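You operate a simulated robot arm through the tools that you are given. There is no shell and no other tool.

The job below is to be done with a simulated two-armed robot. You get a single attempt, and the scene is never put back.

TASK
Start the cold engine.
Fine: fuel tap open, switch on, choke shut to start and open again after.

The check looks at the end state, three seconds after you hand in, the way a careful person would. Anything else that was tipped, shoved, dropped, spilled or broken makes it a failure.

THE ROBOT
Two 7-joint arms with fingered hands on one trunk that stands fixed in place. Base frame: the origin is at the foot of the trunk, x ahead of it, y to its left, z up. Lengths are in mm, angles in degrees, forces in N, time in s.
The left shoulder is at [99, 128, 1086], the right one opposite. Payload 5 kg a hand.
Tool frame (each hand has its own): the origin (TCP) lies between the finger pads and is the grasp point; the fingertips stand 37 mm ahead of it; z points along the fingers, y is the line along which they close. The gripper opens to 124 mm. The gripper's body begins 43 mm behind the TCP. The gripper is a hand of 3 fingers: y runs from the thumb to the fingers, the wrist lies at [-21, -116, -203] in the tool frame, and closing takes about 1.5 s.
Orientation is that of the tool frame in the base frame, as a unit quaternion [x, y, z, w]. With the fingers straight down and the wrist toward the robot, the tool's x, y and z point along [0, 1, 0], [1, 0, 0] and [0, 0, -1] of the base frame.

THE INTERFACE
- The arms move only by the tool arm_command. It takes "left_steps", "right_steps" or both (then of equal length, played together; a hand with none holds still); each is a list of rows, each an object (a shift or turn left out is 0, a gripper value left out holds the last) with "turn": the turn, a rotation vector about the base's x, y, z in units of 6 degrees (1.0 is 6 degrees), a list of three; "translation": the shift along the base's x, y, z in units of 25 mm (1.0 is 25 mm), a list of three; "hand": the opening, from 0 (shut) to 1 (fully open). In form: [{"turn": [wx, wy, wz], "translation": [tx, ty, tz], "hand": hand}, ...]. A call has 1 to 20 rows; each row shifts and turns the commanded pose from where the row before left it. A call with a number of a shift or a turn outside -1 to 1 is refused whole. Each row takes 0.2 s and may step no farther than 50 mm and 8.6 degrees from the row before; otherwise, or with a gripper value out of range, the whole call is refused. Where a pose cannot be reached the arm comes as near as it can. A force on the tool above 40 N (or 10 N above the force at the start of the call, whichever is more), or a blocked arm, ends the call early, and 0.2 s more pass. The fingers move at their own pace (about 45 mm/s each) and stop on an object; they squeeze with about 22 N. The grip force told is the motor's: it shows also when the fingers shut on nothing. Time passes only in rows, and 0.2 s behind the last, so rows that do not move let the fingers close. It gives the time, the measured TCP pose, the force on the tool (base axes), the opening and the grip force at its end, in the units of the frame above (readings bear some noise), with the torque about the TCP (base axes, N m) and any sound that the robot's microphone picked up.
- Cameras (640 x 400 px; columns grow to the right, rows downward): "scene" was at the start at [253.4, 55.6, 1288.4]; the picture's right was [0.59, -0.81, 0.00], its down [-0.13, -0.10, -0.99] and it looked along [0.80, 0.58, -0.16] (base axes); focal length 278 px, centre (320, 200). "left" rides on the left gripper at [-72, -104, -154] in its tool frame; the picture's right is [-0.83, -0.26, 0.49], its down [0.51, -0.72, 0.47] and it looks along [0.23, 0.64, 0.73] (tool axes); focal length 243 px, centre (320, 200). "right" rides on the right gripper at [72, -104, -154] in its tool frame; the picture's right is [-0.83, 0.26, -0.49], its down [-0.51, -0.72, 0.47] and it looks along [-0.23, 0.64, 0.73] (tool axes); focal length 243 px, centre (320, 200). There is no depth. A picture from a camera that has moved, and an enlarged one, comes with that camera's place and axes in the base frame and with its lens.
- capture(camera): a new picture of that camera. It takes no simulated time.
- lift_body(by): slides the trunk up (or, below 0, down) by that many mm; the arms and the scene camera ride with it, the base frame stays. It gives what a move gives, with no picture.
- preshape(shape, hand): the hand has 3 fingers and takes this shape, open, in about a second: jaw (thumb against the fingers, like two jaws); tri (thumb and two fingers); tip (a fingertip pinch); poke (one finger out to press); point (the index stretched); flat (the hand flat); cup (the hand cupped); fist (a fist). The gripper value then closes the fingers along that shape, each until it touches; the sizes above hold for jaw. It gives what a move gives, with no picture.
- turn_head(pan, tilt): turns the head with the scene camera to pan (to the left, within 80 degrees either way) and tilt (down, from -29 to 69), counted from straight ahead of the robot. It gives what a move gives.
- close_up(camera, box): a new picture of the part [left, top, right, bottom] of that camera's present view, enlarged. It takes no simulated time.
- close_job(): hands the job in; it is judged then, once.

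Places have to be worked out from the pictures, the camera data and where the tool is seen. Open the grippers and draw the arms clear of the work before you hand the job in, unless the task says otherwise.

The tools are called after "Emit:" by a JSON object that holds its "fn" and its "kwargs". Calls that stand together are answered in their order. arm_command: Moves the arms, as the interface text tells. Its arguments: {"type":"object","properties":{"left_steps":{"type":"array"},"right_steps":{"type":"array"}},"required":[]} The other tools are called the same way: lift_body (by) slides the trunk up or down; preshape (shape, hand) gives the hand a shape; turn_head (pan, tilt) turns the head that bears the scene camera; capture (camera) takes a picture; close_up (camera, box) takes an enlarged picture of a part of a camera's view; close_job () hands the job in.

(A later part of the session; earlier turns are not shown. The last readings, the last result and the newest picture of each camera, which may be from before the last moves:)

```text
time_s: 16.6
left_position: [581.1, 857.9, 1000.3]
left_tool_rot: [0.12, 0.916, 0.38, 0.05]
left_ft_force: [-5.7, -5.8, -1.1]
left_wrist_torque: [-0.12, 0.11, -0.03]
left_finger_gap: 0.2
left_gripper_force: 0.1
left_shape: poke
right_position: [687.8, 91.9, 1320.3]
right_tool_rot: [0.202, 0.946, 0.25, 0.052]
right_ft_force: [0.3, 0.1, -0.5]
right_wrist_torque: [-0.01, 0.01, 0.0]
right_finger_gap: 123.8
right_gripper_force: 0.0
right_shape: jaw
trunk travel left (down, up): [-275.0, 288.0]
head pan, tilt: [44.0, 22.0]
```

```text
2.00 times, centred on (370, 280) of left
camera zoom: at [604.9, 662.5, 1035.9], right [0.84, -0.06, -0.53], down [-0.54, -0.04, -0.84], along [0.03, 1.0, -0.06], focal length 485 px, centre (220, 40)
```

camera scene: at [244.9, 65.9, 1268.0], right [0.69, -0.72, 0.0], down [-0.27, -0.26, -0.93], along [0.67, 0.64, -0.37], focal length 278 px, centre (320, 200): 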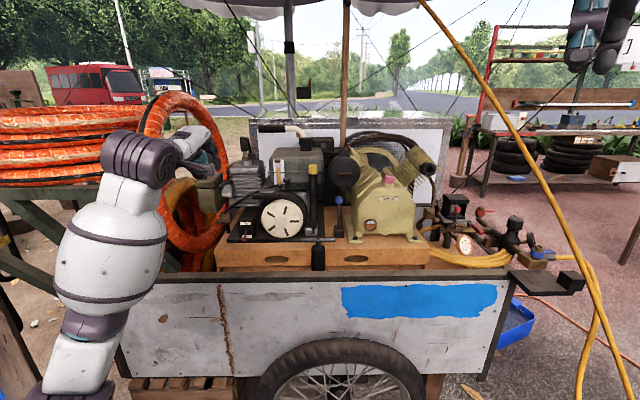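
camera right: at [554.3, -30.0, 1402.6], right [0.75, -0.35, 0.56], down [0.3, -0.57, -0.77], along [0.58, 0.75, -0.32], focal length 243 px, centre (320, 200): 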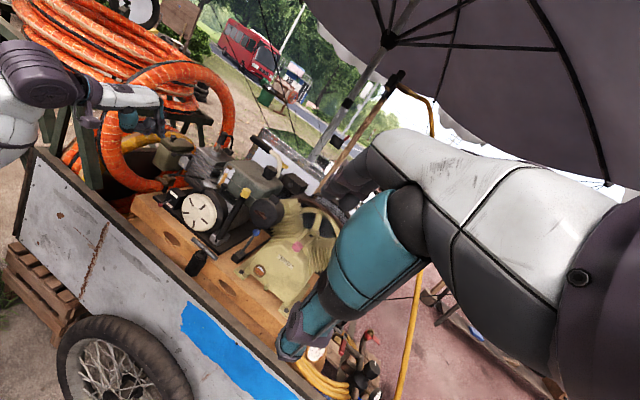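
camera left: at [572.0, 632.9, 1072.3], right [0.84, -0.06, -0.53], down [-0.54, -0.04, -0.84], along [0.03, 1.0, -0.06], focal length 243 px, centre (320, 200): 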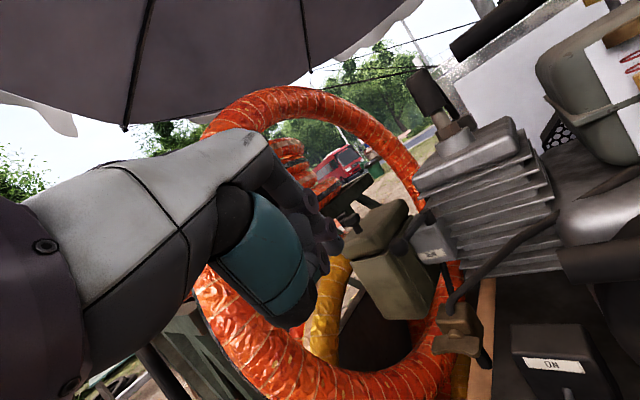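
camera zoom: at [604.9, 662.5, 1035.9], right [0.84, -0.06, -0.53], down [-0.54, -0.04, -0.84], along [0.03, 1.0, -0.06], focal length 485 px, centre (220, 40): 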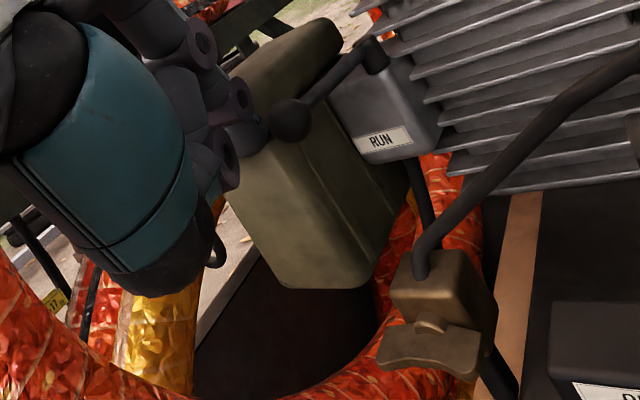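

A light 8 N force pointing back toward the robot means the fingertip is touching the air cleaner's front, not the lever. I'll back off toward the robot and then push the choke ball to the right.

Emit:
{"fn": "arm_command", "kwargs": {"left_steps": [{"translation": [-0.2, -0.52, 0.12]}, {"translation": [0.34, -0.08, 0]}, {"translation": [0.21, -0.31, 0]}, {"translation": [0.21, -0.31, 0]}]}}

Emit:
{"fn": "close_up", "kwargs": {"camera": "left", "box": [250, 180, 490, 380]}}

Emit:
{"fn": "close_up", "kwargs": {"camera": "right", "box": [130, 100, 220, 170]}}

```text
time_s: 17.6
left_position: [597.0, 825.4, 1002.4]
left_tool_rot: [0.121, 0.916, 0.38, 0.05]
left_ft_force: [-0.5, -0.6, 0.5]
left_wrist_torque: [-0.01, 0.01, 0.0]
left_finger_gap: 0.0
left_gripper_force: 0.0
left_shape: poke
right_position: [687.3, 94.0, 1321.1]
right_tool_rot: [0.201, 0.946, 0.25, 0.051]
right_ft_force: [-0.2, 0.7, 0.1]
right_wrist_torque: [0.02, 0.02, 0.04]
right_finger_gap: 123.5
right_gripper_force: 0.1
right_shape: jaw
trunk travel left (down, up): [-275.0, 288.0]
head pan, tilt: [44.0, 22.0]
```

```text
2.00 times, centred on (370, 280) of left
camera zoom: at [620.1, 631.6, 1039.1], right [0.84, -0.06, -0.53], down [-0.54, -0.04, -0.84], along [0.03, 1.0, -0.06], focal length 485 px, centre (220, 40)
```

zoom: 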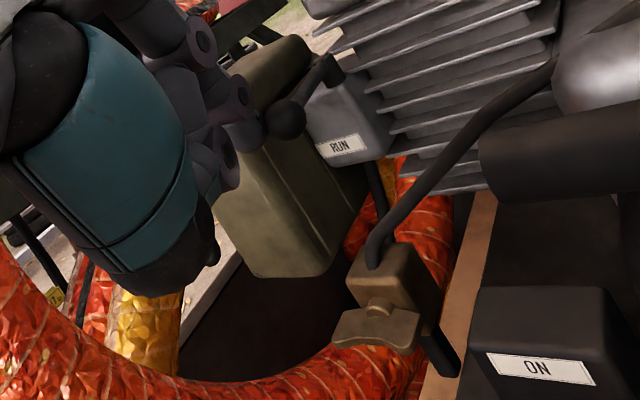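

```text
5.71 times, centred on (175, 135) of right
camera zoom: at [554.4, -29.6, 1402.7], right [0.75, -0.35, 0.56], down [0.3, -0.57, -0.77], along [0.58, 0.75, -0.32], focal length 1386 px, centre (1149, 571)
```

zoom: 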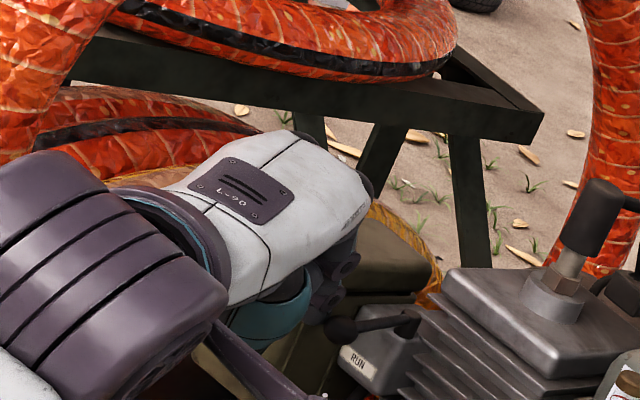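

The ball swung right about 20° with almost no resistance. I'll keep following the arc.

Emit:
{"fn": "arm_command", "kwargs": {"left_steps": [{"translation": [0.34, -0.53, 0]}, {"translation": [0.33, -0.22, 0]}, {"translation": [0.33, -0.2, 0]}, {"translation": [0.36, -0.12, 0]}, {"translation": [0.38, -0.12, 0]}]}}

Emit:
{"fn": "close_up", "kwargs": {"camera": "left", "box": [250, 180, 490, 380]}}

Emit:
{"fn": "close_up", "kwargs": {"camera": "right", "box": [130, 100, 220, 170]}}

```text
time_s: 18.9
left_position: [640.0, 795.9, 1001.9]
left_tool_rot: [0.121, 0.916, 0.379, 0.049]
left_ft_force: [-3.8, -2.8, -0.7]
left_wrist_torque: [-0.09, 0.12, 0.01]
left_finger_gap: 0.0
left_gripper_force: 0.0
left_shape: poke
right_position: [686.8, 92.2, 1320.9]
right_tool_rot: [0.202, 0.945, 0.25, 0.052]
right_ft_force: [-0.2, -0.4, 0.8]
right_wrist_torque: [0.01, -0.01, 0.03]
right_finger_gap: 123.6
right_gripper_force: 0.2
right_shape: jaw
trunk travel left (down, up): [-275.0, 288.0]
head pan, tilt: [44.0, 22.0]
```

```text
2.00 times, centred on (370, 280) of left
camera zoom: at [662.8, 601.3, 1037.8], right [0.84, -0.06, -0.53], down [-0.54, -0.04, -0.84], along [0.03, 1.0, -0.06], focal length 485 px, centre (220, 40)
```

zoom: 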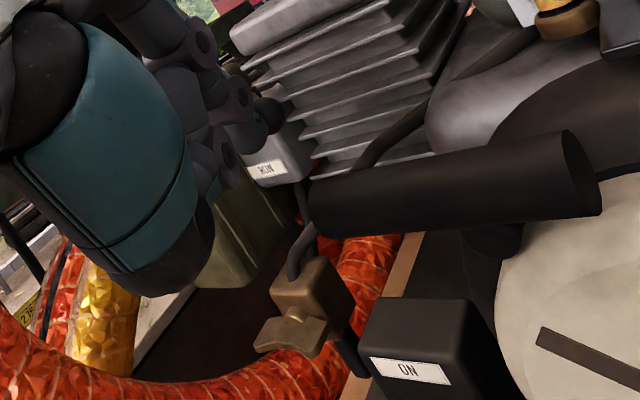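

```text
5.71 times, centred on (175, 135) of right
camera zoom: at [553.9, -30.1, 1402.9], right [0.75, -0.35, 0.56], down [0.3, -0.57, -0.77], along [0.58, 0.75, -0.32], focal length 1386 px, centre (1149, 571)
```

zoom: 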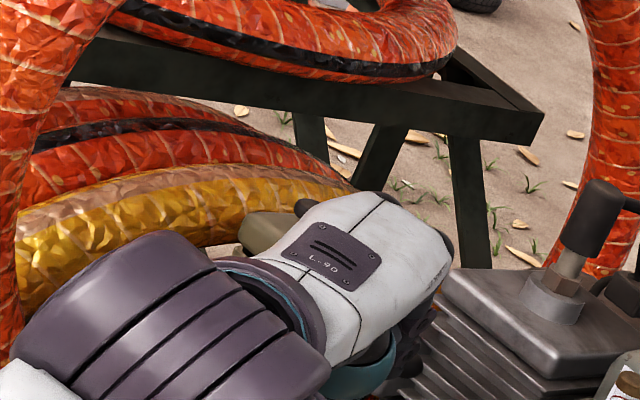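

About 60° of swing so far, with a 5 N reaction. I'll push a little more and watch the force for the end stop.

Emit:
{"fn": "arm_command", "kwargs": {"left_steps": [{"translation": [0.25, 0, 0]}, {"translation": [0.25, 0, 0]}, {"translation": [0.25, 0, 0]}]}}

Emit:
{"fn": "close_up", "kwargs": {"camera": "left", "box": [250, 180, 490, 380]}}

```text
time_s: 19.6
left_position: [657.9, 796.2, 1005.0]
left_tool_rot: [0.12, 0.914, 0.383, 0.051]
left_ft_force: [-5.0, -6.5, 10.6]
left_wrist_torque: [0.07, 0.05, 0.16]
left_finger_gap: 0.2
left_gripper_force: 0.1
left_shape: poke
right_position: [687.9, 92.7, 1319.7]
right_tool_rot: [0.201, 0.946, 0.25, 0.051]
right_ft_force: [-0.2, -0.3, -1.8]
right_wrist_torque: [0.0, 0.06, 0.03]
right_finger_gap: 124.1
right_gripper_force: 0.1
right_shape: jaw
trunk travel left (down, up): [-275.0, 288.0]
head pan, tilt: [44.0, 22.0]
```

```text
2.00 times, centred on (370, 280) of left
camera zoom: at [681.9, 602.0, 1040.2], right [0.85, -0.05, -0.53], down [-0.53, -0.03, -0.85], along [0.03, 1.0, -0.06], focal length 485 px, centre (220, 40)
```

zoom: 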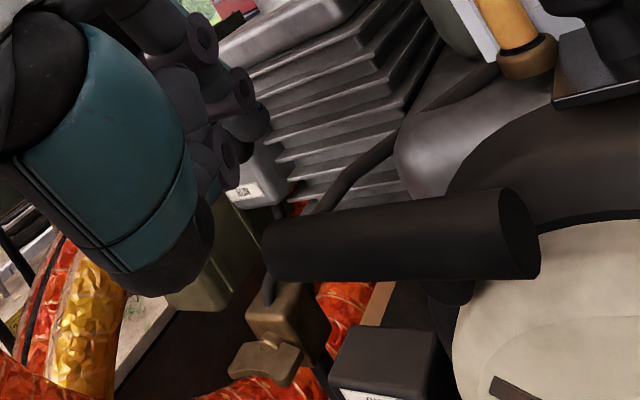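

An upward force suggests the lever is at its stop and the finger is riding up on it. I'll lift off and back away to check the lever.

Emit:
{"fn": "arm_command", "kwargs": {"left_steps": [{"translation": [-0.1, -0.1, 0.6]}, {"translation": [-0.3, -0.7, 0.6]}, {"translation": [-0.3, -0.9, 0.6]}, {"translation": [-0.3, -0.9, 0.6]}, {"translation": [-0.3, -0.9, 0.6]}, {"translation": [-0.3, -0.9, 0.6]}]}}

Emit:
{"fn": "close_up", "kwargs": {"camera": "right", "box": [140, 100, 230, 170]}}

Emit:
{"fn": "close_up", "kwargs": {"camera": "left", "box": [300, 180, 540, 380]}}

Emit:
{"fn": "close_up", "kwargs": {"camera": "scene", "box": [190, 140, 270, 200]}}

```text
time_s: 21.1
left_position: [619.2, 684.7, 1093.6]
left_tool_rot: [0.12, 0.916, 0.38, 0.049]
left_ft_force: [0.7, -1.0, 0.2]
left_wrist_torque: [-0.01, 0.0, 0.03]
left_finger_gap: 0.0
left_gripper_force: 0.0
left_shape: poke
right_position: [687.5, 91.3, 1320.5]
right_tool_rot: [0.201, 0.945, 0.251, 0.052]
right_ft_force: [1.4, -0.7, -0.1]
right_wrist_torque: [-0.02, 0.03, -0.02]
right_finger_gap: 123.8
right_gripper_force: 0.2
right_shape: jaw
trunk travel left (down, up): [-275.0, 288.0]
head pan, tilt: [44.0, 22.0]
```

```text
5.71 times, centred on (185, 135) of right
camera zoom: at [553.9, -30.3, 1402.9], right [0.75, -0.35, 0.56], down [0.3, -0.57, -0.77], along [0.58, 0.75, -0.32], focal length 1386 px, centre (1091, 571)
```

zoom: 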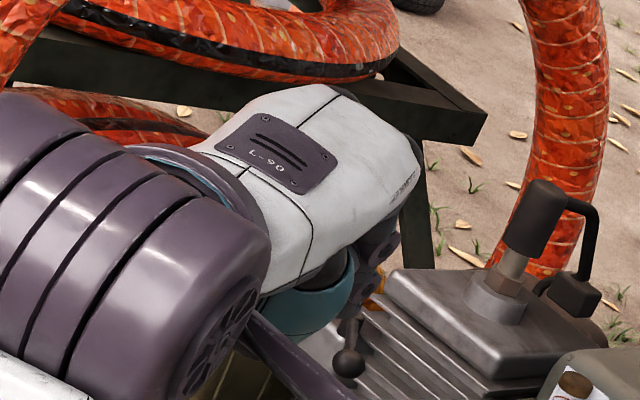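

```text
2.00 times, centred on (420, 280) of left
camera zoom: at [642.1, 490.4, 1128.6], right [0.84, -0.06, -0.53], down [-0.54, -0.04, -0.84], along [0.03, 1.0, -0.06], focal length 485 px, centre (120, 40)
```

zoom: 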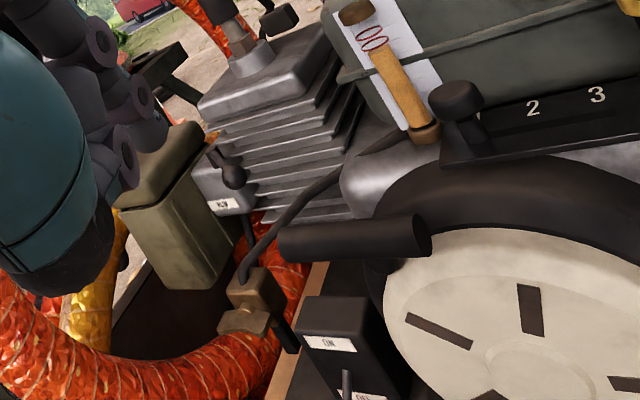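

```text
6.67 times, centred on (230, 170) of scene
camera zoom: at [244.7, 64.9, 1268.1], right [0.69, -0.72, 0.0], down [-0.27, -0.26, -0.93], along [0.67, 0.64, -0.37], focal length 1854 px, centre (920, 400)
```

zoom: 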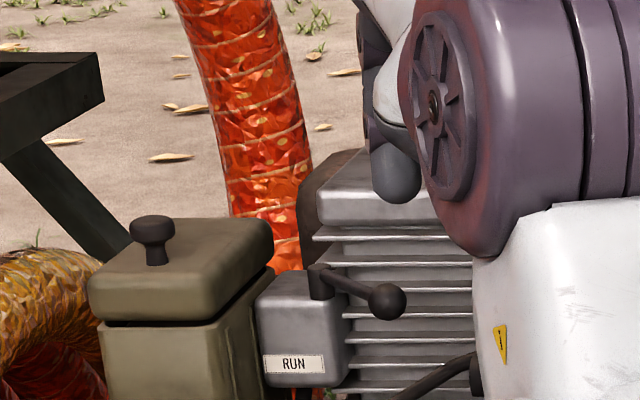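

The choke lever now points right, about 60° from RUN, which should be closed. Next is the fuel tap, so I'll bring the fingertip above the right end of its wing handle.

Emit:
{"fn": "arm_command", "kwargs": {"left_steps": [{"turn": [0, 0, -1], "translation": [-0.1, 0.9, -0.9]}, {"turn": [0, 0, -1], "translation": [-0.1, 0.9, -0.9]}, {"turn": [0, 0, -1], "translation": [-0.1, 0.9, -0.9]}, {"translation": [-0.1, 0.9, -0.9]}, {"translation": [-0.1, 0.9, -0.9]}, {"translation": [0, 0.46, -0.94]}, {"translation": [0, 0.46, -0.94]}]}}

Emit:
{"fn": "close_up", "kwargs": {"camera": "left", "box": [260, 180, 500, 380]}}

Emit:
{"fn": "close_up", "kwargs": {"camera": "right", "box": [120, 110, 230, 200]}}

Emit:
{"fn": "close_up", "kwargs": {"camera": "scene", "box": [180, 150, 290, 250]}}

```text
time_s: 22.6
left_position: [606.9, 822.7, 933.0]
left_tool_rot: [0.262, 0.886, 0.367, 0.109]
left_ft_force: [0.1, 0.4, 0.5]
left_wrist_torque: [-0.01, 0.02, -0.01]
left_finger_gap: 0.1
left_gripper_force: 0.1
left_shape: poke
right_position: [687.7, 94.5, 1319.2]
right_tool_rot: [0.202, 0.946, 0.249, 0.052]
right_ft_force: [0.2, -0.1, 0.0]
right_wrist_torque: [0.0, 0.0, -0.01]
right_finger_gap: 123.4
right_gripper_force: 0.1
right_shape: jaw
trunk travel left (down, up): [-275.0, 288.0]
head pan, tilt: [44.0, 22.0]
```

```text
2.00 times, centred on (380, 280) of left
camera zoom: at [568.5, 630.6, 968.4], right [0.79, -0.32, -0.53], down [-0.52, 0.13, -0.84], along [0.33, 0.94, -0.06], focal length 485 px, centre (200, 40)
```

zoom: 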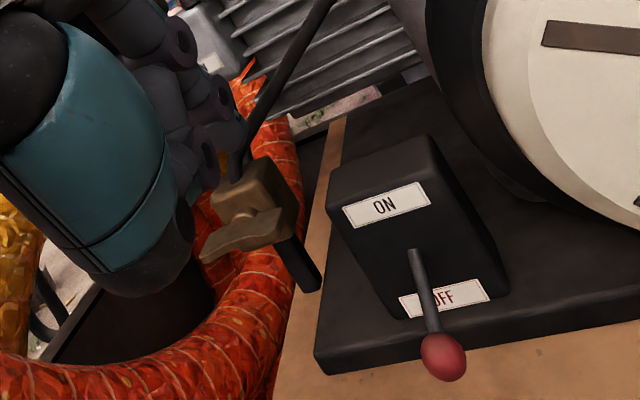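

```text
4.44 times, centred on (175, 155) of right
camera zoom: at [554.2, -28.6, 1402.8], right [0.75, -0.35, 0.56], down [0.3, -0.57, -0.77], along [0.58, 0.75, -0.32], focal length 1078 px, centre (964, 400)
```

zoom: 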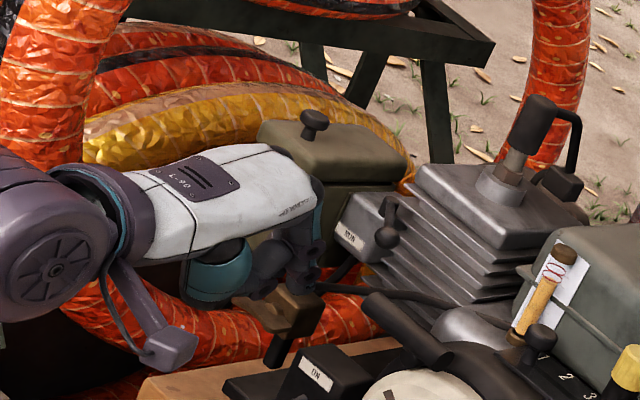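

```text
4.00 times, centred on (235, 200) of scene
camera zoom: at [245.0, 66.4, 1268.0], right [0.69, -0.72, 0.0], down [-0.27, -0.26, -0.93], along [0.67, 0.64, -0.38], focal length 1112 px, centre (660, 200)
```

zoom: 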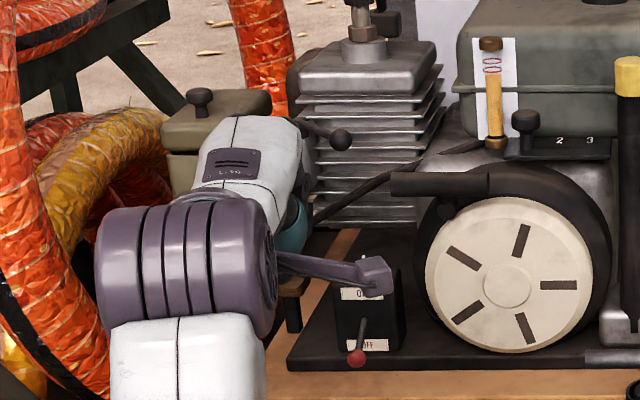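

The fingertip is now just above and in front of the right end of the tap wing (wing ends at about e1 −152 and −202 along the cart). I'll press the right end down and watch the force.

Emit:
{"fn": "arm_command", "kwargs": {"left_steps": [{"translation": [-0.12, 0.36, -0.6]}, {"translation": [0, 0, -0.6]}, {"translation": [0.05, -0.05, -0.5]}]}}

Emit:
{"fn": "close_up", "kwargs": {"camera": "left", "box": [260, 180, 500, 380]}}

Emit:
{"fn": "close_up", "kwargs": {"camera": "right", "box": [130, 140, 210, 200]}}

```text
time_s: 23.4
left_position: [604.8, 828.0, 891.0]
left_tool_rot: [0.262, 0.886, 0.368, 0.109]
left_ft_force: [-0.1, -0.6, 2.1]
left_wrist_torque: [0.04, -0.05, -0.01]
left_finger_gap: 0.0
left_gripper_force: 0.1
left_shape: poke
right_position: [687.5, 93.5, 1320.4]
right_tool_rot: [0.202, 0.946, 0.25, 0.053]
right_ft_force: [-0.2, 0.1, -0.6]
right_wrist_torque: [0.01, 0.01, 0.01]
right_finger_gap: 123.8
right_gripper_force: 0.1
right_shape: jaw
trunk travel left (down, up): [-275.0, 288.0]
head pan, tilt: [44.0, 22.0]
```

```text
2.00 times, centred on (380, 280) of left
camera zoom: at [566.7, 636.9, 926.5], right [0.79, -0.31, -0.53], down [-0.52, 0.13, -0.84], along [0.33, 0.94, -0.06], focal length 485 px, centre (200, 40)
```

zoom: 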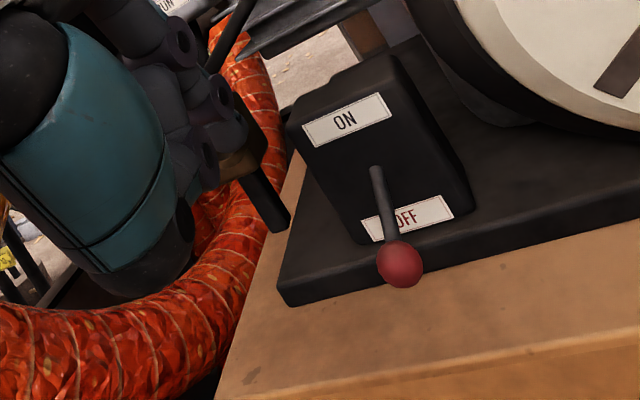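

```text
6.67 times, centred on (170, 170) of right
camera zoom: at [553.9, -29.6, 1403.0], right [0.75, -0.35, 0.56], down [0.3, -0.57, -0.77], along [0.58, 0.75, -0.32], focal length 1618 px, centre (1320, 400)
```

zoom: 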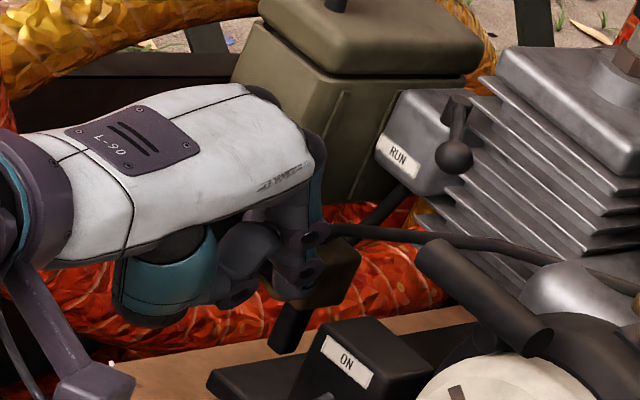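

A small upward force shows contact with the wing. I'll keep pressing down along the arc.

Emit:
{"fn": "arm_command", "kwargs": {"left_steps": [{"translation": [0, 0.05, -0.4]}, {"translation": [0, 0, -0.4]}, {"translation": [-0.06, 0.06, -0.4]}]}}

Emit:
{"fn": "close_up", "kwargs": {"camera": "left", "box": [260, 160, 500, 360]}}

Emit:
{"fn": "close_up", "kwargs": {"camera": "right", "box": [130, 140, 210, 200]}}

```text
time_s: 24.0
left_position: [604.0, 830.9, 889.1]
left_tool_rot: [0.26, 0.881, 0.379, 0.114]
left_ft_force: [-1.8, -10.2, 29.2]
left_wrist_torque: [0.49, -0.22, -0.04]
left_finger_gap: 0.0
left_gripper_force: 0.1
left_shape: poke
right_position: [687.9, 93.7, 1320.3]
right_tool_rot: [0.2, 0.946, 0.25, 0.052]
right_ft_force: [-0.1, 0.8, -0.6]
right_wrist_torque: [-0.01, 0.05, 0.0]
right_finger_gap: 123.7
right_gripper_force: 0.0
right_shape: jaw
trunk travel left (down, up): [-275.0, 288.0]
head pan, tilt: [44.0, 22.0]
stopped in row 2 (left hand): the force on the tool passed its limit at 45 N (the readings are from after the stop); the commanded pose is now the measured one
```

```text
2.00 times, centred on (380, 260) of left
camera zoom: at [564.8, 637.6, 919.9], right [0.8, -0.3, -0.52], down [-0.5, 0.15, -0.85], along [0.34, 0.94, -0.04], focal length 485 px, centre (200, 80)
```

zoom: 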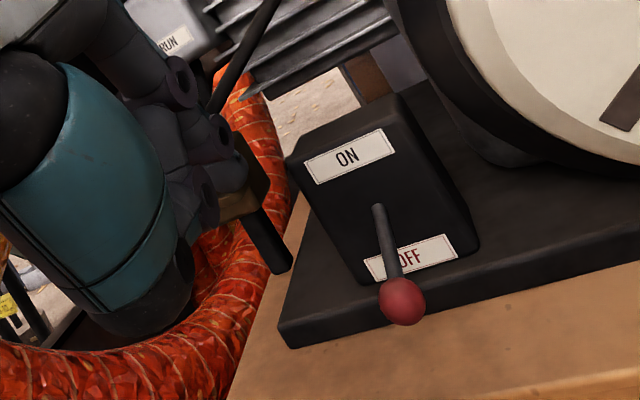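

```text
6.67 times, centred on (170, 170) of right
camera zoom: at [553.3, -30.4, 1403.0], right [0.75, -0.35, 0.56], down [0.3, -0.57, -0.77], along [0.58, 0.75, -0.32], focal length 1618 px, centre (1320, 400)
```

zoom: 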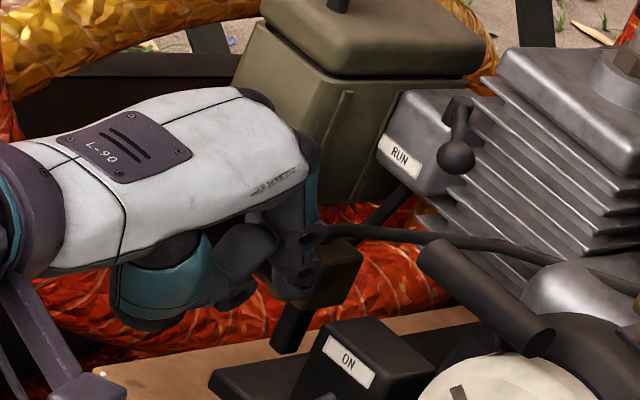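

It is blocked at about 45 N, so the wing likely doesn't turn that way. I'll back off and inspect the tap.

Emit:
{"fn": "arm_command", "kwargs": {"left_steps": [{"translation": [0, 0, 0.8]}, {"translation": [-0.5, -0.6, 0.8]}, {"translation": [-0.5, -0.6, 0.8]}, {"translation": [0, -1, 0.6]}, {"translation": [0.4, -1, 0.2]}, {"translation": [0.4, -1, 0.2]}]}}

Emit:
{"fn": "close_up", "kwargs": {"camera": "left", "box": [300, 240, 460, 380]}}

Emit:
{"fn": "close_up", "kwargs": {"camera": "right", "box": [140, 145, 200, 190]}}

Emit:
{"fn": "close_up", "kwargs": {"camera": "scene", "box": [200, 195, 260, 240]}}

```text
time_s: 25.4
left_position: [599.5, 726.2, 965.8]
left_tool_rot: [0.261, 0.883, 0.373, 0.111]
left_ft_force: [0.3, 0.1, -0.3]
left_wrist_torque: [0.04, 0.02, 0.01]
left_finger_gap: 0.0
left_gripper_force: 0.2
left_shape: poke
right_position: [688.1, 94.1, 1319.9]
right_tool_rot: [0.202, 0.946, 0.25, 0.052]
right_ft_force: [0.4, -0.5, 0.2]
right_wrist_torque: [0.01, -0.03, 0.01]
right_finger_gap: 123.9
right_gripper_force: 0.0
right_shape: jaw
trunk travel left (down, up): [-275.0, 288.0]
head pan, tilt: [44.0, 22.0]
```

```text
2.86 times, centred on (380, 310) of left
camera zoom: at [560.4, 533.8, 999.0], right [0.79, -0.31, -0.53], down [-0.51, 0.14, -0.85], along [0.34, 0.94, -0.05], focal length 693 px, centre (149, -114)
```

zoom: 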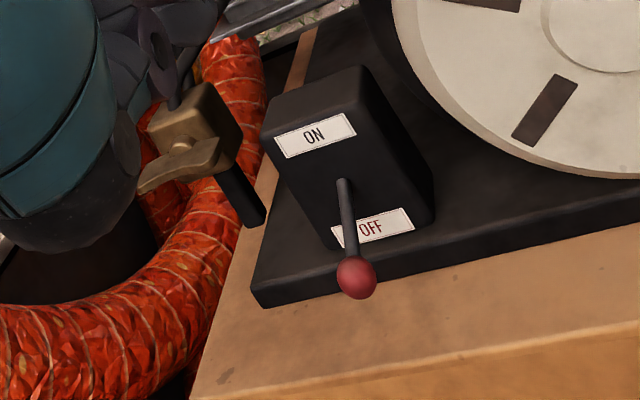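

```text
8.89 times, centred on (170, 168) of right
camera zoom: at [554.6, -29.9, 1402.6], right [0.75, -0.35, 0.56], down [0.3, -0.57, -0.77], along [0.58, 0.75, -0.32], focal length 2157 px, centre (1653, 489)
```

zoom: 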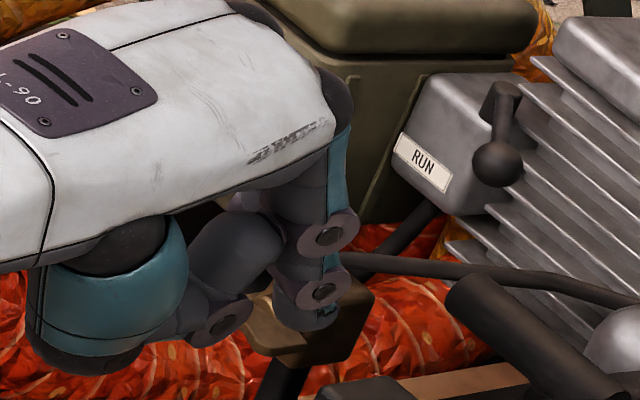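

```text
8.89 times, centred on (230, 218) of scene
camera zoom: at [245.2, 65.2, 1268.0], right [0.7, -0.72, 0.0], down [-0.27, -0.26, -0.93], along [0.67, 0.64, -0.37], focal length 2472 px, centre (1120, 44)
```

zoom: 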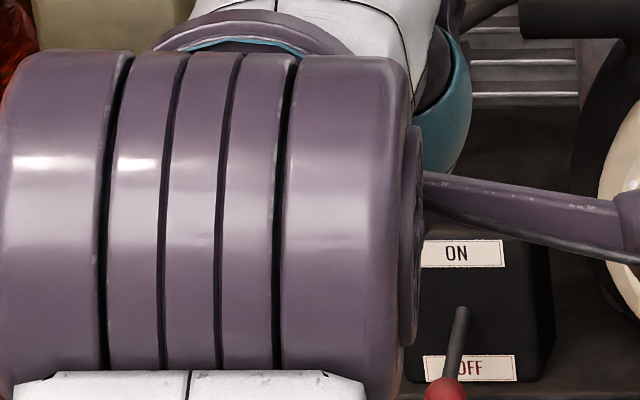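

The wing hasn't moved, so it must turn the other way. I'll go to its left end and press that down, with more yaw to keep the hand clear of the hose ring.

Emit:
{"fn": "arm_command", "kwargs": {"left_steps": [{"turn": [0, 0, 1], "translation": [-0.5, 0.8, 0.3]}, {"turn": [0, 0, 1], "translation": [-0.5, 0.8, 0.3]}, {"turn": [0, 0, 1], "translation": [-0.5, 0.8, 0.3]}, {"translation": [0.2, 0.7, -0.8]}, {"translation": [0.2, 0.7, -0.8]}, {"translation": [0.2, 0.7, -0.8]}]}}

Emit:
{"fn": "close_up", "kwargs": {"camera": "left", "box": [260, 180, 500, 380]}}

Emit:
{"fn": "close_up", "kwargs": {"camera": "right", "box": [120, 120, 210, 190]}}

```text
time_s: 26.8
left_position: [577.7, 839.9, 926.7]
left_tool_rot: [0.12, 0.913, 0.386, 0.051]
left_ft_force: [0.9, 0.2, -0.6]
left_wrist_torque: [-0.01, 0.03, 0.0]
left_finger_gap: 0.1
left_gripper_force: 0.0
left_shape: poke
right_position: [688.3, 93.6, 1320.5]
right_tool_rot: [0.202, 0.946, 0.249, 0.052]
right_ft_force: [0.8, 0.2, -0.1]
right_wrist_torque: [-0.02, 0.02, 0.0]
right_finger_gap: 124.0
right_gripper_force: 0.0
right_shape: jaw
trunk travel left (down, up): [-275.0, 288.0]
head pan, tilt: [44.0, 22.0]
```

```text
2.00 times, centred on (380, 280) of left
camera zoom: at [600.3, 645.0, 960.2], right [0.85, -0.05, -0.53], down [-0.53, -0.03, -0.85], along [0.03, 1.0, -0.05], focal length 485 px, centre (200, 40)
```

zoom: 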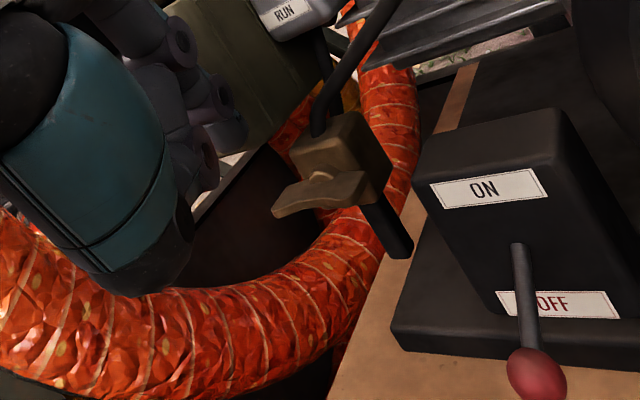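

```text
5.71 times, centred on (165, 155) of right
camera zoom: at [554.4, -28.8, 1402.7], right [0.75, -0.35, 0.56], down [0.3, -0.57, -0.77], along [0.58, 0.75, -0.32], focal length 1386 px, centre (1206, 457)
```

zoom: 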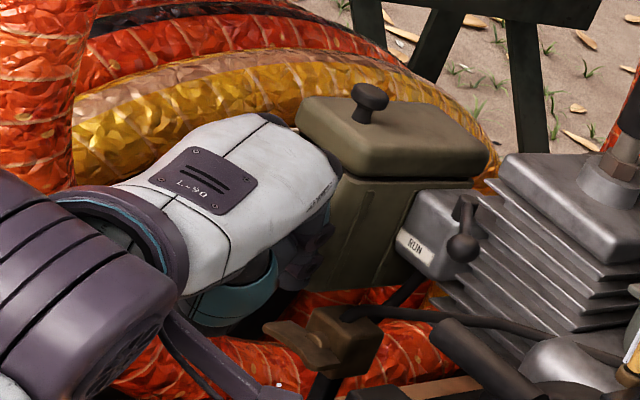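

I have a clear view of the wing; its left end is ≈ [598, 879, 859] and the fingertip ≈ [594, 864, 900]. I'll move over the left end and press down.

Emit:
{"fn": "arm_command", "kwargs": {"left_steps": [{"translation": [0.26, 0.44, -0.5]}, {"translation": [0, 0, -0.4]}, {"translation": [0, 0, -0.4]}, {"translation": [0, 0, -0.4]}]}}

Emit:
{"fn": "close_up", "kwargs": {"camera": "left", "box": [260, 160, 500, 360]}}

```text
time_s: 27.8
left_position: [583.7, 849.7, 886.4]
left_tool_rot: [0.12, 0.913, 0.387, 0.053]
left_ft_force: [0.0, 1.6, 2.4]
left_wrist_torque: [0.04, -0.05, -0.02]
left_finger_gap: 0.0
left_gripper_force: 0.0
left_shape: poke
right_position: [687.5, 93.6, 1321.0]
right_tool_rot: [0.202, 0.946, 0.249, 0.053]
right_ft_force: [0.8, -0.6, 0.1]
right_wrist_torque: [0.01, 0.01, -0.02]
right_finger_gap: 123.6
right_gripper_force: 0.0
right_shape: jaw
trunk travel left (down, up): [-275.0, 288.0]
head pan, tilt: [44.0, 22.0]
```

```text
2.00 times, centred on (380, 260) of left
camera zoom: at [606.2, 654.9, 919.4], right [0.85, -0.05, -0.53], down [-0.53, -0.03, -0.85], along [0.03, 1.0, -0.05], focal length 485 px, centre (200, 80)
```

zoom: 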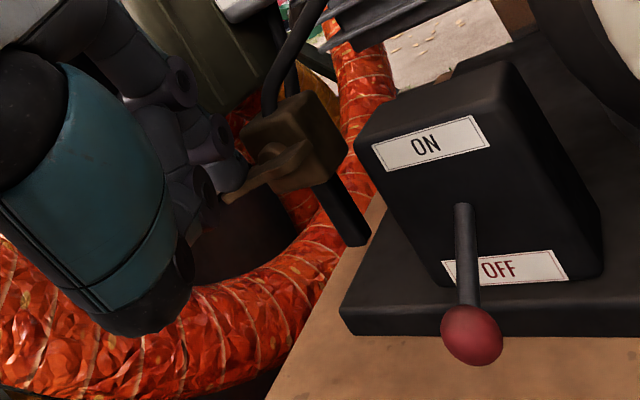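

The wing has begun to turn: its left end is dipping. I'll continue down and around the arc.

Emit:
{"fn": "arm_command", "kwargs": {"left_steps": [{"translation": [0, 0, -0.4]}, {"translation": [0, 0, -0.4]}, {"translation": [0.08, -0.08, -0.4]}]}}

Emit:
{"fn": "close_up", "kwargs": {"camera": "left", "box": [260, 140, 500, 340]}}

Emit:
{"fn": "close_up", "kwargs": {"camera": "right", "box": [120, 120, 210, 190]}}

```text
time_s: 28.6
left_position: [582.2, 846.8, 861.6]
left_tool_rot: [0.118, 0.912, 0.388, 0.054]
left_ft_force: [-14.9, 8.0, 16.1]
left_wrist_torque: [0.16, -0.39, 0.31]
left_finger_gap: 0.0
left_gripper_force: 0.2
left_shape: poke
right_position: [684.0, 92.0, 1322.2]
right_tool_rot: [0.201, 0.945, 0.251, 0.053]
right_ft_force: [0.1, 0.2, 0.4]
right_wrist_torque: [-0.02, 0.0, -0.02]
right_finger_gap: 123.8
right_gripper_force: 0.0
right_shape: jaw
trunk travel left (down, up): [-275.0, 288.0]
head pan, tilt: [44.0, 22.0]
```

```text
2.00 times, centred on (380, 240) of left
camera zoom: at [604.8, 652.7, 893.5], right [0.85, -0.05, -0.53], down [-0.53, -0.03, -0.85], along [0.03, 1.0, -0.05], focal length 485 px, centre (200, 120)
```

zoom: 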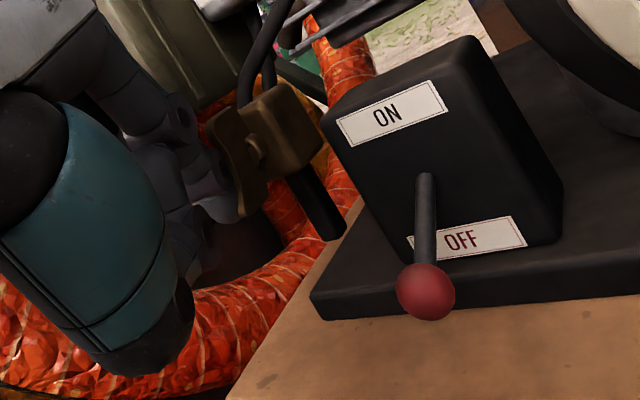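

```text
5.71 times, centred on (165, 155) of right
camera zoom: at [550.4, -30.8, 1404.5], right [0.75, -0.35, 0.56], down [0.3, -0.57, -0.77], along [0.59, 0.75, -0.32], focal length 1386 px, centre (1206, 457)
```

zoom: 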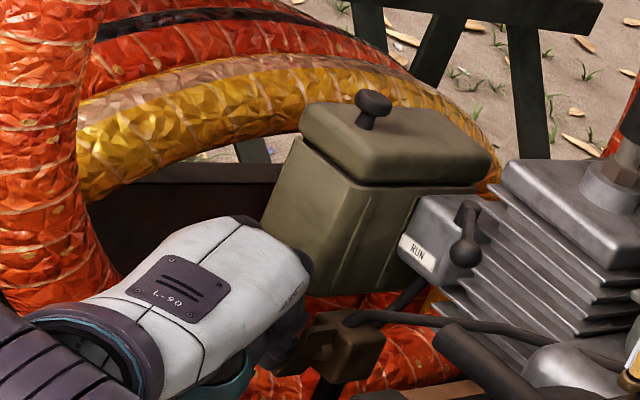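

The wing is nearly vertical now. I'll push its lower end a bit further right to bring it fully in line with the pipe.

Emit:
{"fn": "arm_command", "kwargs": {"left_steps": [{"translation": [0.1, -0.1, 0.1]}, {"translation": [0.12, -0.12, 0]}, {"translation": [0.12, -0.12, 0]}]}}

Emit:
{"fn": "close_up", "kwargs": {"camera": "left", "box": [260, 140, 500, 340]}}

```text
time_s: 29.2
left_position: [581.1, 848.1, 862.5]
left_tool_rot: [0.114, 0.913, 0.389, 0.048]
left_ft_force: [-18.9, 12.9, 8.3]
left_wrist_torque: [0.09, -0.14, 0.53]
left_finger_gap: 0.1
left_gripper_force: 0.1
left_shape: poke
right_position: [686.8, 93.8, 1320.2]
right_tool_rot: [0.201, 0.946, 0.249, 0.051]
right_ft_force: [1.3, -0.9, 0.2]
right_wrist_torque: [0.04, 0.02, 0.05]
right_finger_gap: 123.7
right_gripper_force: 0.1
right_shape: jaw
trunk travel left (down, up): [-275.0, 288.0]
head pan, tilt: [44.0, 22.0]
stopped in row 2 (left hand): the force on the tool passed its limit at 43 N (the readings are from after the stop); the commanded pose is now the measured one
```

```text
2.00 times, centred on (380, 240) of left
camera zoom: at [607.8, 653.1, 894.0], right [0.85, -0.04, -0.53], down [-0.53, -0.03, -0.85], along [0.01, 1.0, -0.04], focal length 485 px, centre (200, 120)
```

zoom: 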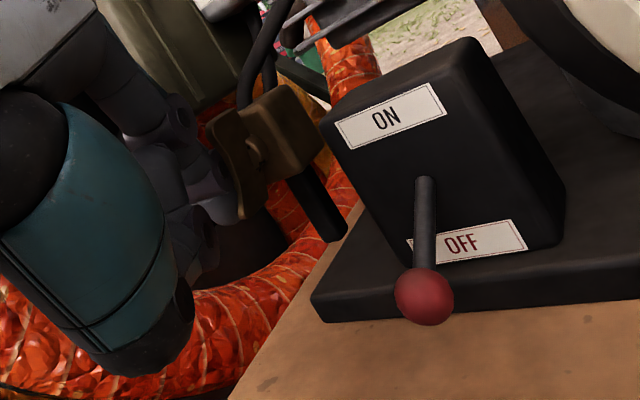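

It is firm at the stop with the wing in line with the pipe. I'll back away and verify.

Emit:
{"fn": "arm_command", "kwargs": {"left_steps": [{"translation": [-0.15, 0.1, 0]}, {"translation": [-0.3, -0.6, 0.2]}, {"translation": [-0.1, -0.9, 0.6]}, {"translation": [0, -0.9, 0.8]}, {"translation": [0, -0.9, 0.8]}, {"translation": [0, -0.9, 0.8]}]}}

Emit:
{"fn": "close_up", "kwargs": {"camera": "left", "box": [280, 200, 520, 400]}}

Emit:
{"fn": "close_up", "kwargs": {"camera": "right", "box": [130, 130, 220, 200]}}

```text
time_s: 30.6
left_position: [571.6, 742.0, 941.4]
left_tool_rot: [0.118, 0.913, 0.388, 0.049]
left_ft_force: [1.1, 0.3, 0.2]
left_wrist_torque: [0.0, 0.0, -0.01]
left_finger_gap: 0.0
left_gripper_force: 0.1
left_shape: poke
right_position: [688.2, 92.9, 1320.5]
right_tool_rot: [0.201, 0.946, 0.251, 0.051]
right_ft_force: [-0.6, -0.1, -1.0]
right_wrist_torque: [0.01, -0.02, 0.02]
right_finger_gap: 123.6
right_gripper_force: 0.2
right_shape: jaw
trunk travel left (down, up): [-275.0, 288.0]
head pan, tilt: [44.0, 22.0]
```

```text
2.00 times, centred on (400, 300) of left
camera zoom: at [595.5, 546.9, 973.9], right [0.85, -0.04, -0.53], down [-0.53, -0.03, -0.85], along [0.02, 1.0, -0.05], focal length 485 px, centre (160, 0)
```

zoom: 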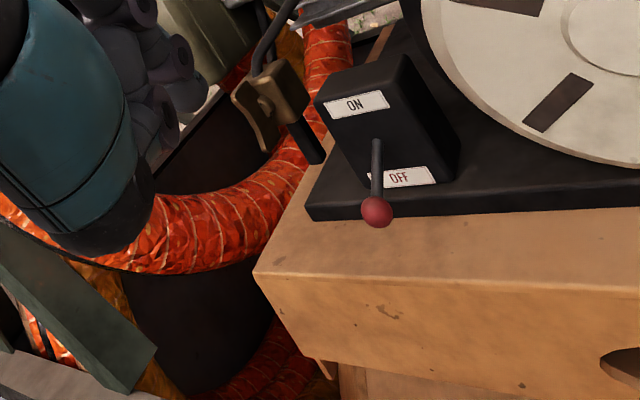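

```text
5.71 times, centred on (175, 165) of right
camera zoom: at [554.2, -30.2, 1402.8], right [0.75, -0.35, 0.56], down [0.3, -0.57, -0.77], along [0.58, 0.75, -0.32], focal length 1386 px, centre (1149, 400)
```

zoom: 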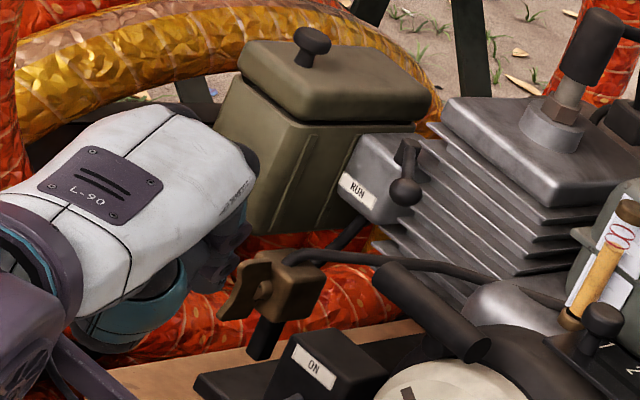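

The tap handle now stands vertical, so it is open. For the switch I'll pinch the red ball from its sides and lift it. First I retreat, take the tip-pinch shape, and roll the hand so the pinch axis lies across the lever.

Emit:
{"fn": "arm_command", "kwargs": {"left_steps": [{"turn": [0, 0, -1], "translation": [-0.116, -0.52, 0.59]}, {"turn": [0, 0, -1], "translation": [-0.116, -0.52, 0.59]}, {"turn": [0, 0, -1], "translation": [-0.116, -0.52, 0.59]}, {"turn": [0, 0, -1], "translation": [-0.116, -0.52, 0.59]}, {"turn": [0.645, -0.522, 0]}, {"turn": [0.645, -0.522, 0]}, {"turn": [0.645, -0.522, 0]}]}}

Emit:
{"fn": "preshape", "kwargs": {"shape": "tip", "hand": "left"}}

Emit:
{"fn": "arm_command", "kwargs": {"left_steps": [{"turn": [-0.545, -0.673, 0.5]}, {"turn": [-0.545, -0.673, 0.5]}, {"turn": [-0.545, -0.673, 0.5]}, {"turn": [-0.545, -0.673, 0.5]}, {"turn": [-0.545, -0.673, 0.5]}, {"turn": [-0.545, -0.673, 0.5]}, {"turn": [-0.545, -0.673, 0.5]}, {"turn": [-0.545, -0.673, 0.5]}, {"turn": [-0.545, -0.673, 0.5]}, {"turn": [-0.545, -0.673, 0.5]}, {"turn": [-0.545, -0.673, 0.5]}, {"turn": [-0.545, -0.673, 0.5]}]}}

Emit:
{"fn": "capture", "kwargs": {"camera": "right"}}

Emit:
{"fn": "capture", "kwargs": {"camera": "left"}}

Emit:
{"fn": "capture", "kwargs": {"camera": "scene"}}

```text
time_s: 32.2
left_position: [561.1, 692.5, 999.4]
left_tool_rot: [0.284, 0.814, 0.478, 0.167]
left_ft_force: [0.0, -0.2, 0.8]
left_wrist_torque: [0.04, 0.0, 0.02]
left_finger_gap: 0.1
left_gripper_force: 0.1
left_shape: poke
right_position: [687.7, 94.2, 1319.8]
right_tool_rot: [0.202, 0.946, 0.249, 0.053]
right_ft_force: [-0.8, 0.4, -0.6]
right_wrist_torque: [-0.01, 0.0, -0.01]
right_finger_gap: 123.8
right_gripper_force: 0.1
right_shape: jaw
trunk travel left (down, up): [-275.0, 288.0]
head pan, tilt: [44.0, 22.0]
```

```text
time_s: 33.1
left_position: [560.6, 692.3, 997.9]
left_tool_rot: [0.285, 0.814, 0.478, 0.168]
left_ft_force: [0.4, 0.2, 0.2]
left_wrist_torque: [-0.02, 0.01, 0.01]
left_finger_gap: 123.8
left_gripper_force: 0.1
left_shape: tip
right_position: [687.4, 93.4, 1320.4]
right_tool_rot: [0.201, 0.946, 0.25, 0.053]
right_ft_force: [0.0, -0.2, -0.1]
right_wrist_torque: [0.0, -0.01, -0.02]
right_finger_gap: 123.9
right_gripper_force: 0.0
right_shape: jaw
trunk travel left (down, up): [-275.0, 288.0]
head pan, tilt: [44.0, 22.0]
```

```text
time_s: 35.7
left_position: [560.7, 691.3, 999.7]
left_tool_rot: [-0.252, 0.828, 0.288, 0.41]
left_ft_force: [0.2, 0.8, 0.3]
left_wrist_torque: [-0.04, 0.02, -0.01]
left_finger_gap: 123.6
left_gripper_force: 0.0
left_shape: tip
right_position: [687.8, 93.0, 1320.1]
right_tool_rot: [0.202, 0.945, 0.25, 0.053]
right_ft_force: [-0.1, 0.6, -0.3]
right_wrist_torque: [0.0, -0.03, -0.02]
right_finger_gap: 124.0
right_gripper_force: 0.1
right_shape: jaw
trunk travel left (down, up): [-275.0, 288.0]
head pan, tilt: [44.0, 22.0]
```

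```text
taken
camera right: at [553.9, -29.7, 1402.9], right [0.75, -0.35, 0.56], down [0.3, -0.57, -0.77], along [0.58, 0.75, -0.32], focal length 243 px, centre (320, 200)
```

right: 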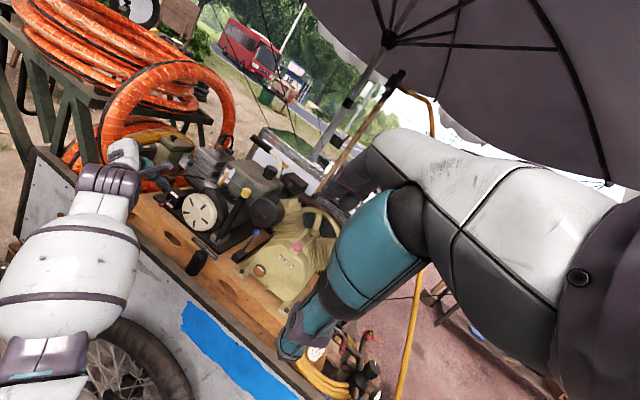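

```text
taken
camera left: at [586.4, 525.9, 1107.9], right [0.88, 0.3, 0.37], down [0.45, -0.28, -0.85], along [-0.15, 0.91, -0.38], focal length 243 px, centre (320, 200)
```

left: 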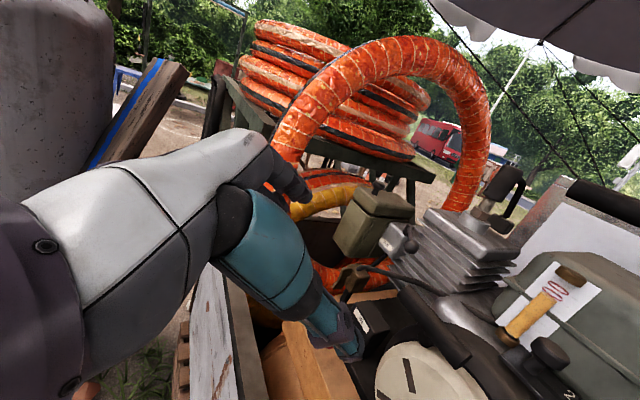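

```text
taken
camera scene: at [244.7, 65.5, 1268.1], right [0.69, -0.72, 0.0], down [-0.27, -0.26, -0.93], along [0.67, 0.64, -0.37], focal length 278 px, centre (320, 200)
```

scene: 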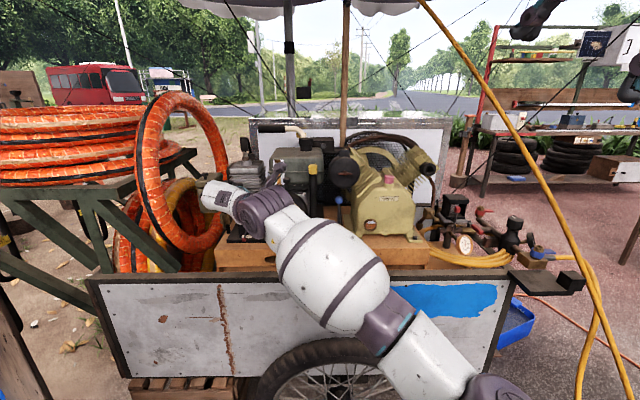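

The roll succeeded and the pinch axis now lies across the lever. I'll partly close the fingers and move to a pre-approach point in front of the red ball.

Emit:
{"fn": "arm_command", "kwargs": {"left_steps": [{"translation": [0.3, 0.2, -1], "hand": 0.4}, {"translation": [0.3, 0.2, -1], "hand": 0.4}, {"translation": [0.3, 0.2, -1], "hand": 0.4}, {"translation": [0.2, 0.3, -1], "hand": 0.4}, {"translation": [0.12, 0.3, -0.9], "hand": 0.4}, {"translation": [0, 0.2, -0.7], "hand": 0.4}]}}

Emit:
{"fn": "capture", "kwargs": {"camera": "left"}}

Emit:
{"fn": "close_up", "kwargs": {"camera": "right", "box": [100, 140, 240, 250]}}

Emit:
{"fn": "close_up", "kwargs": {"camera": "scene", "box": [190, 180, 300, 260]}}

```text
time_s: 37.1
left_position: [593.1, 726.9, 859.5]
left_tool_rot: [-0.253, 0.828, 0.287, 0.409]
left_ft_force: [-0.5, 0.0, -0.3]
left_wrist_torque: [0.0, 0.02, 0.03]
left_finger_gap: 50.5
left_gripper_force: 0.0
left_shape: tip
right_position: [688.8, 94.4, 1319.3]
right_tool_rot: [0.202, 0.946, 0.249, 0.052]
right_ft_force: [0.3, 0.4, -0.8]
right_wrist_torque: [-0.04, -0.03, -0.04]
right_finger_gap: 124.0
right_gripper_force: 0.0
right_shape: jaw
trunk travel left (down, up): [-275.0, 288.0]
head pan, tilt: [44.0, 22.0]
```

```text
taken
camera left: at [618.4, 561.5, 968.0], right [0.88, 0.3, 0.37], down [0.45, -0.28, -0.85], along [-0.15, 0.91, -0.38], focal length 243 px, centre (320, 200)
```

left: 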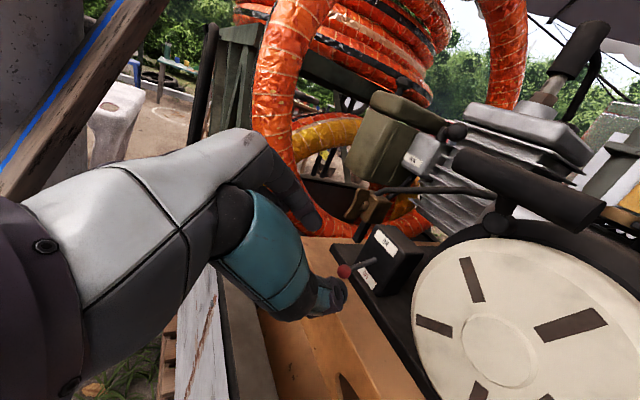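

```text
3.64 times, centred on (170, 195) of right
camera zoom: at [554.4, -29.0, 1402.7], right [0.75, -0.35, 0.56], down [0.3, -0.57, -0.77], along [0.58, 0.75, -0.32], focal length 882 px, centre (866, 218)
```

zoom: 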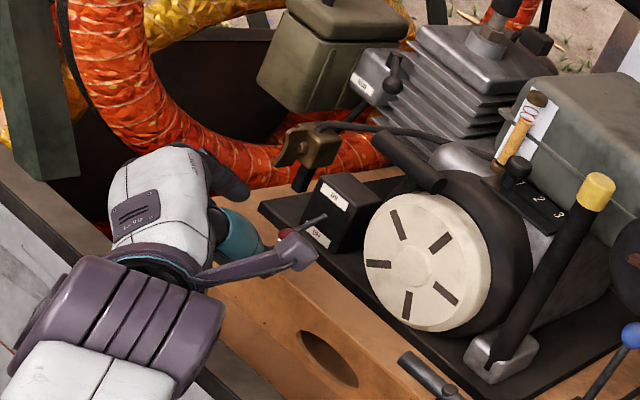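

```text
5.00 times, centred on (245, 220) of scene
camera zoom: at [245.1, 66.0, 1268.0], right [0.69, -0.72, 0.0], down [-0.27, -0.26, -0.93], along [0.67, 0.64, -0.38], focal length 1391 px, centre (695, 100)
```

zoom: 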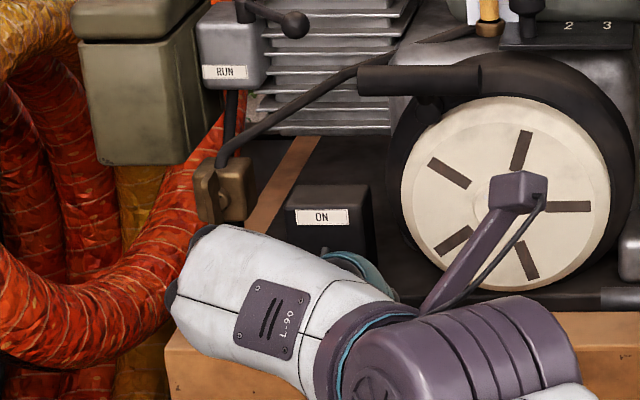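

The ball sits on the pinch axis, about 87 mm ahead. I'll advance so it lies between thumb and fingers.

Emit:
{"fn": "arm_command", "kwargs": {"left_steps": [{"translation": [0.41, 0.555, -0.467]}, {"translation": [0.41, 0.555, -0.467]}, {"translation": [0.4, 0.55, -0.467]}]}}

Emit:
{"fn": "close_up", "kwargs": {"camera": "left", "box": [220, 160, 460, 360]}}

Emit:
{"fn": "close_up", "kwargs": {"camera": "right", "box": [120, 150, 220, 220]}}

```text
time_s: 37.9
left_position: [622.5, 769.3, 823.8]
left_tool_rot: [-0.252, 0.83, 0.289, 0.406]
left_ft_force: [0.1, 0.3, -1.0]
left_wrist_torque: [-0.02, -0.01, -0.02]
left_finger_gap: 50.3
left_gripper_force: 0.0
left_shape: tip
right_position: [687.4, 93.3, 1320.6]
right_tool_rot: [0.201, 0.946, 0.249, 0.052]
right_ft_force: [0.4, 0.5, -0.8]
right_wrist_torque: [0.03, 0.01, 0.01]
right_finger_gap: 123.8
right_gripper_force: 0.1
right_shape: jaw
trunk travel left (down, up): [-275.0, 288.0]
head pan, tilt: [44.0, 22.0]
```

```text
2.00 times, centred on (340, 260) of left
camera zoom: at [647.1, 603.8, 932.7], right [0.88, 0.3, 0.36], down [0.45, -0.28, -0.85], along [-0.15, 0.91, -0.38], focal length 485 px, centre (280, 80)
```

zoom: 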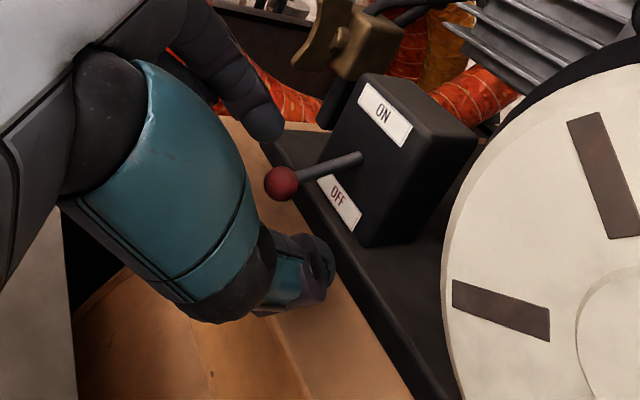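

```text
5.71 times, centred on (170, 185) of right
camera zoom: at [554.5, -28.7, 1402.7], right [0.75, -0.35, 0.56], down [0.3, -0.57, -0.77], along [0.58, 0.74, -0.32], focal length 1386 px, centre (1177, 286)
```

zoom: 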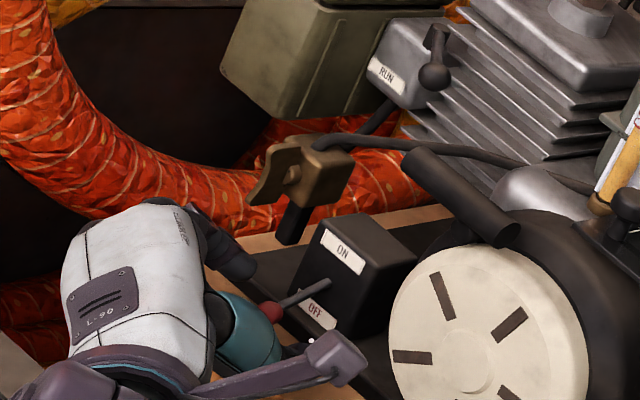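

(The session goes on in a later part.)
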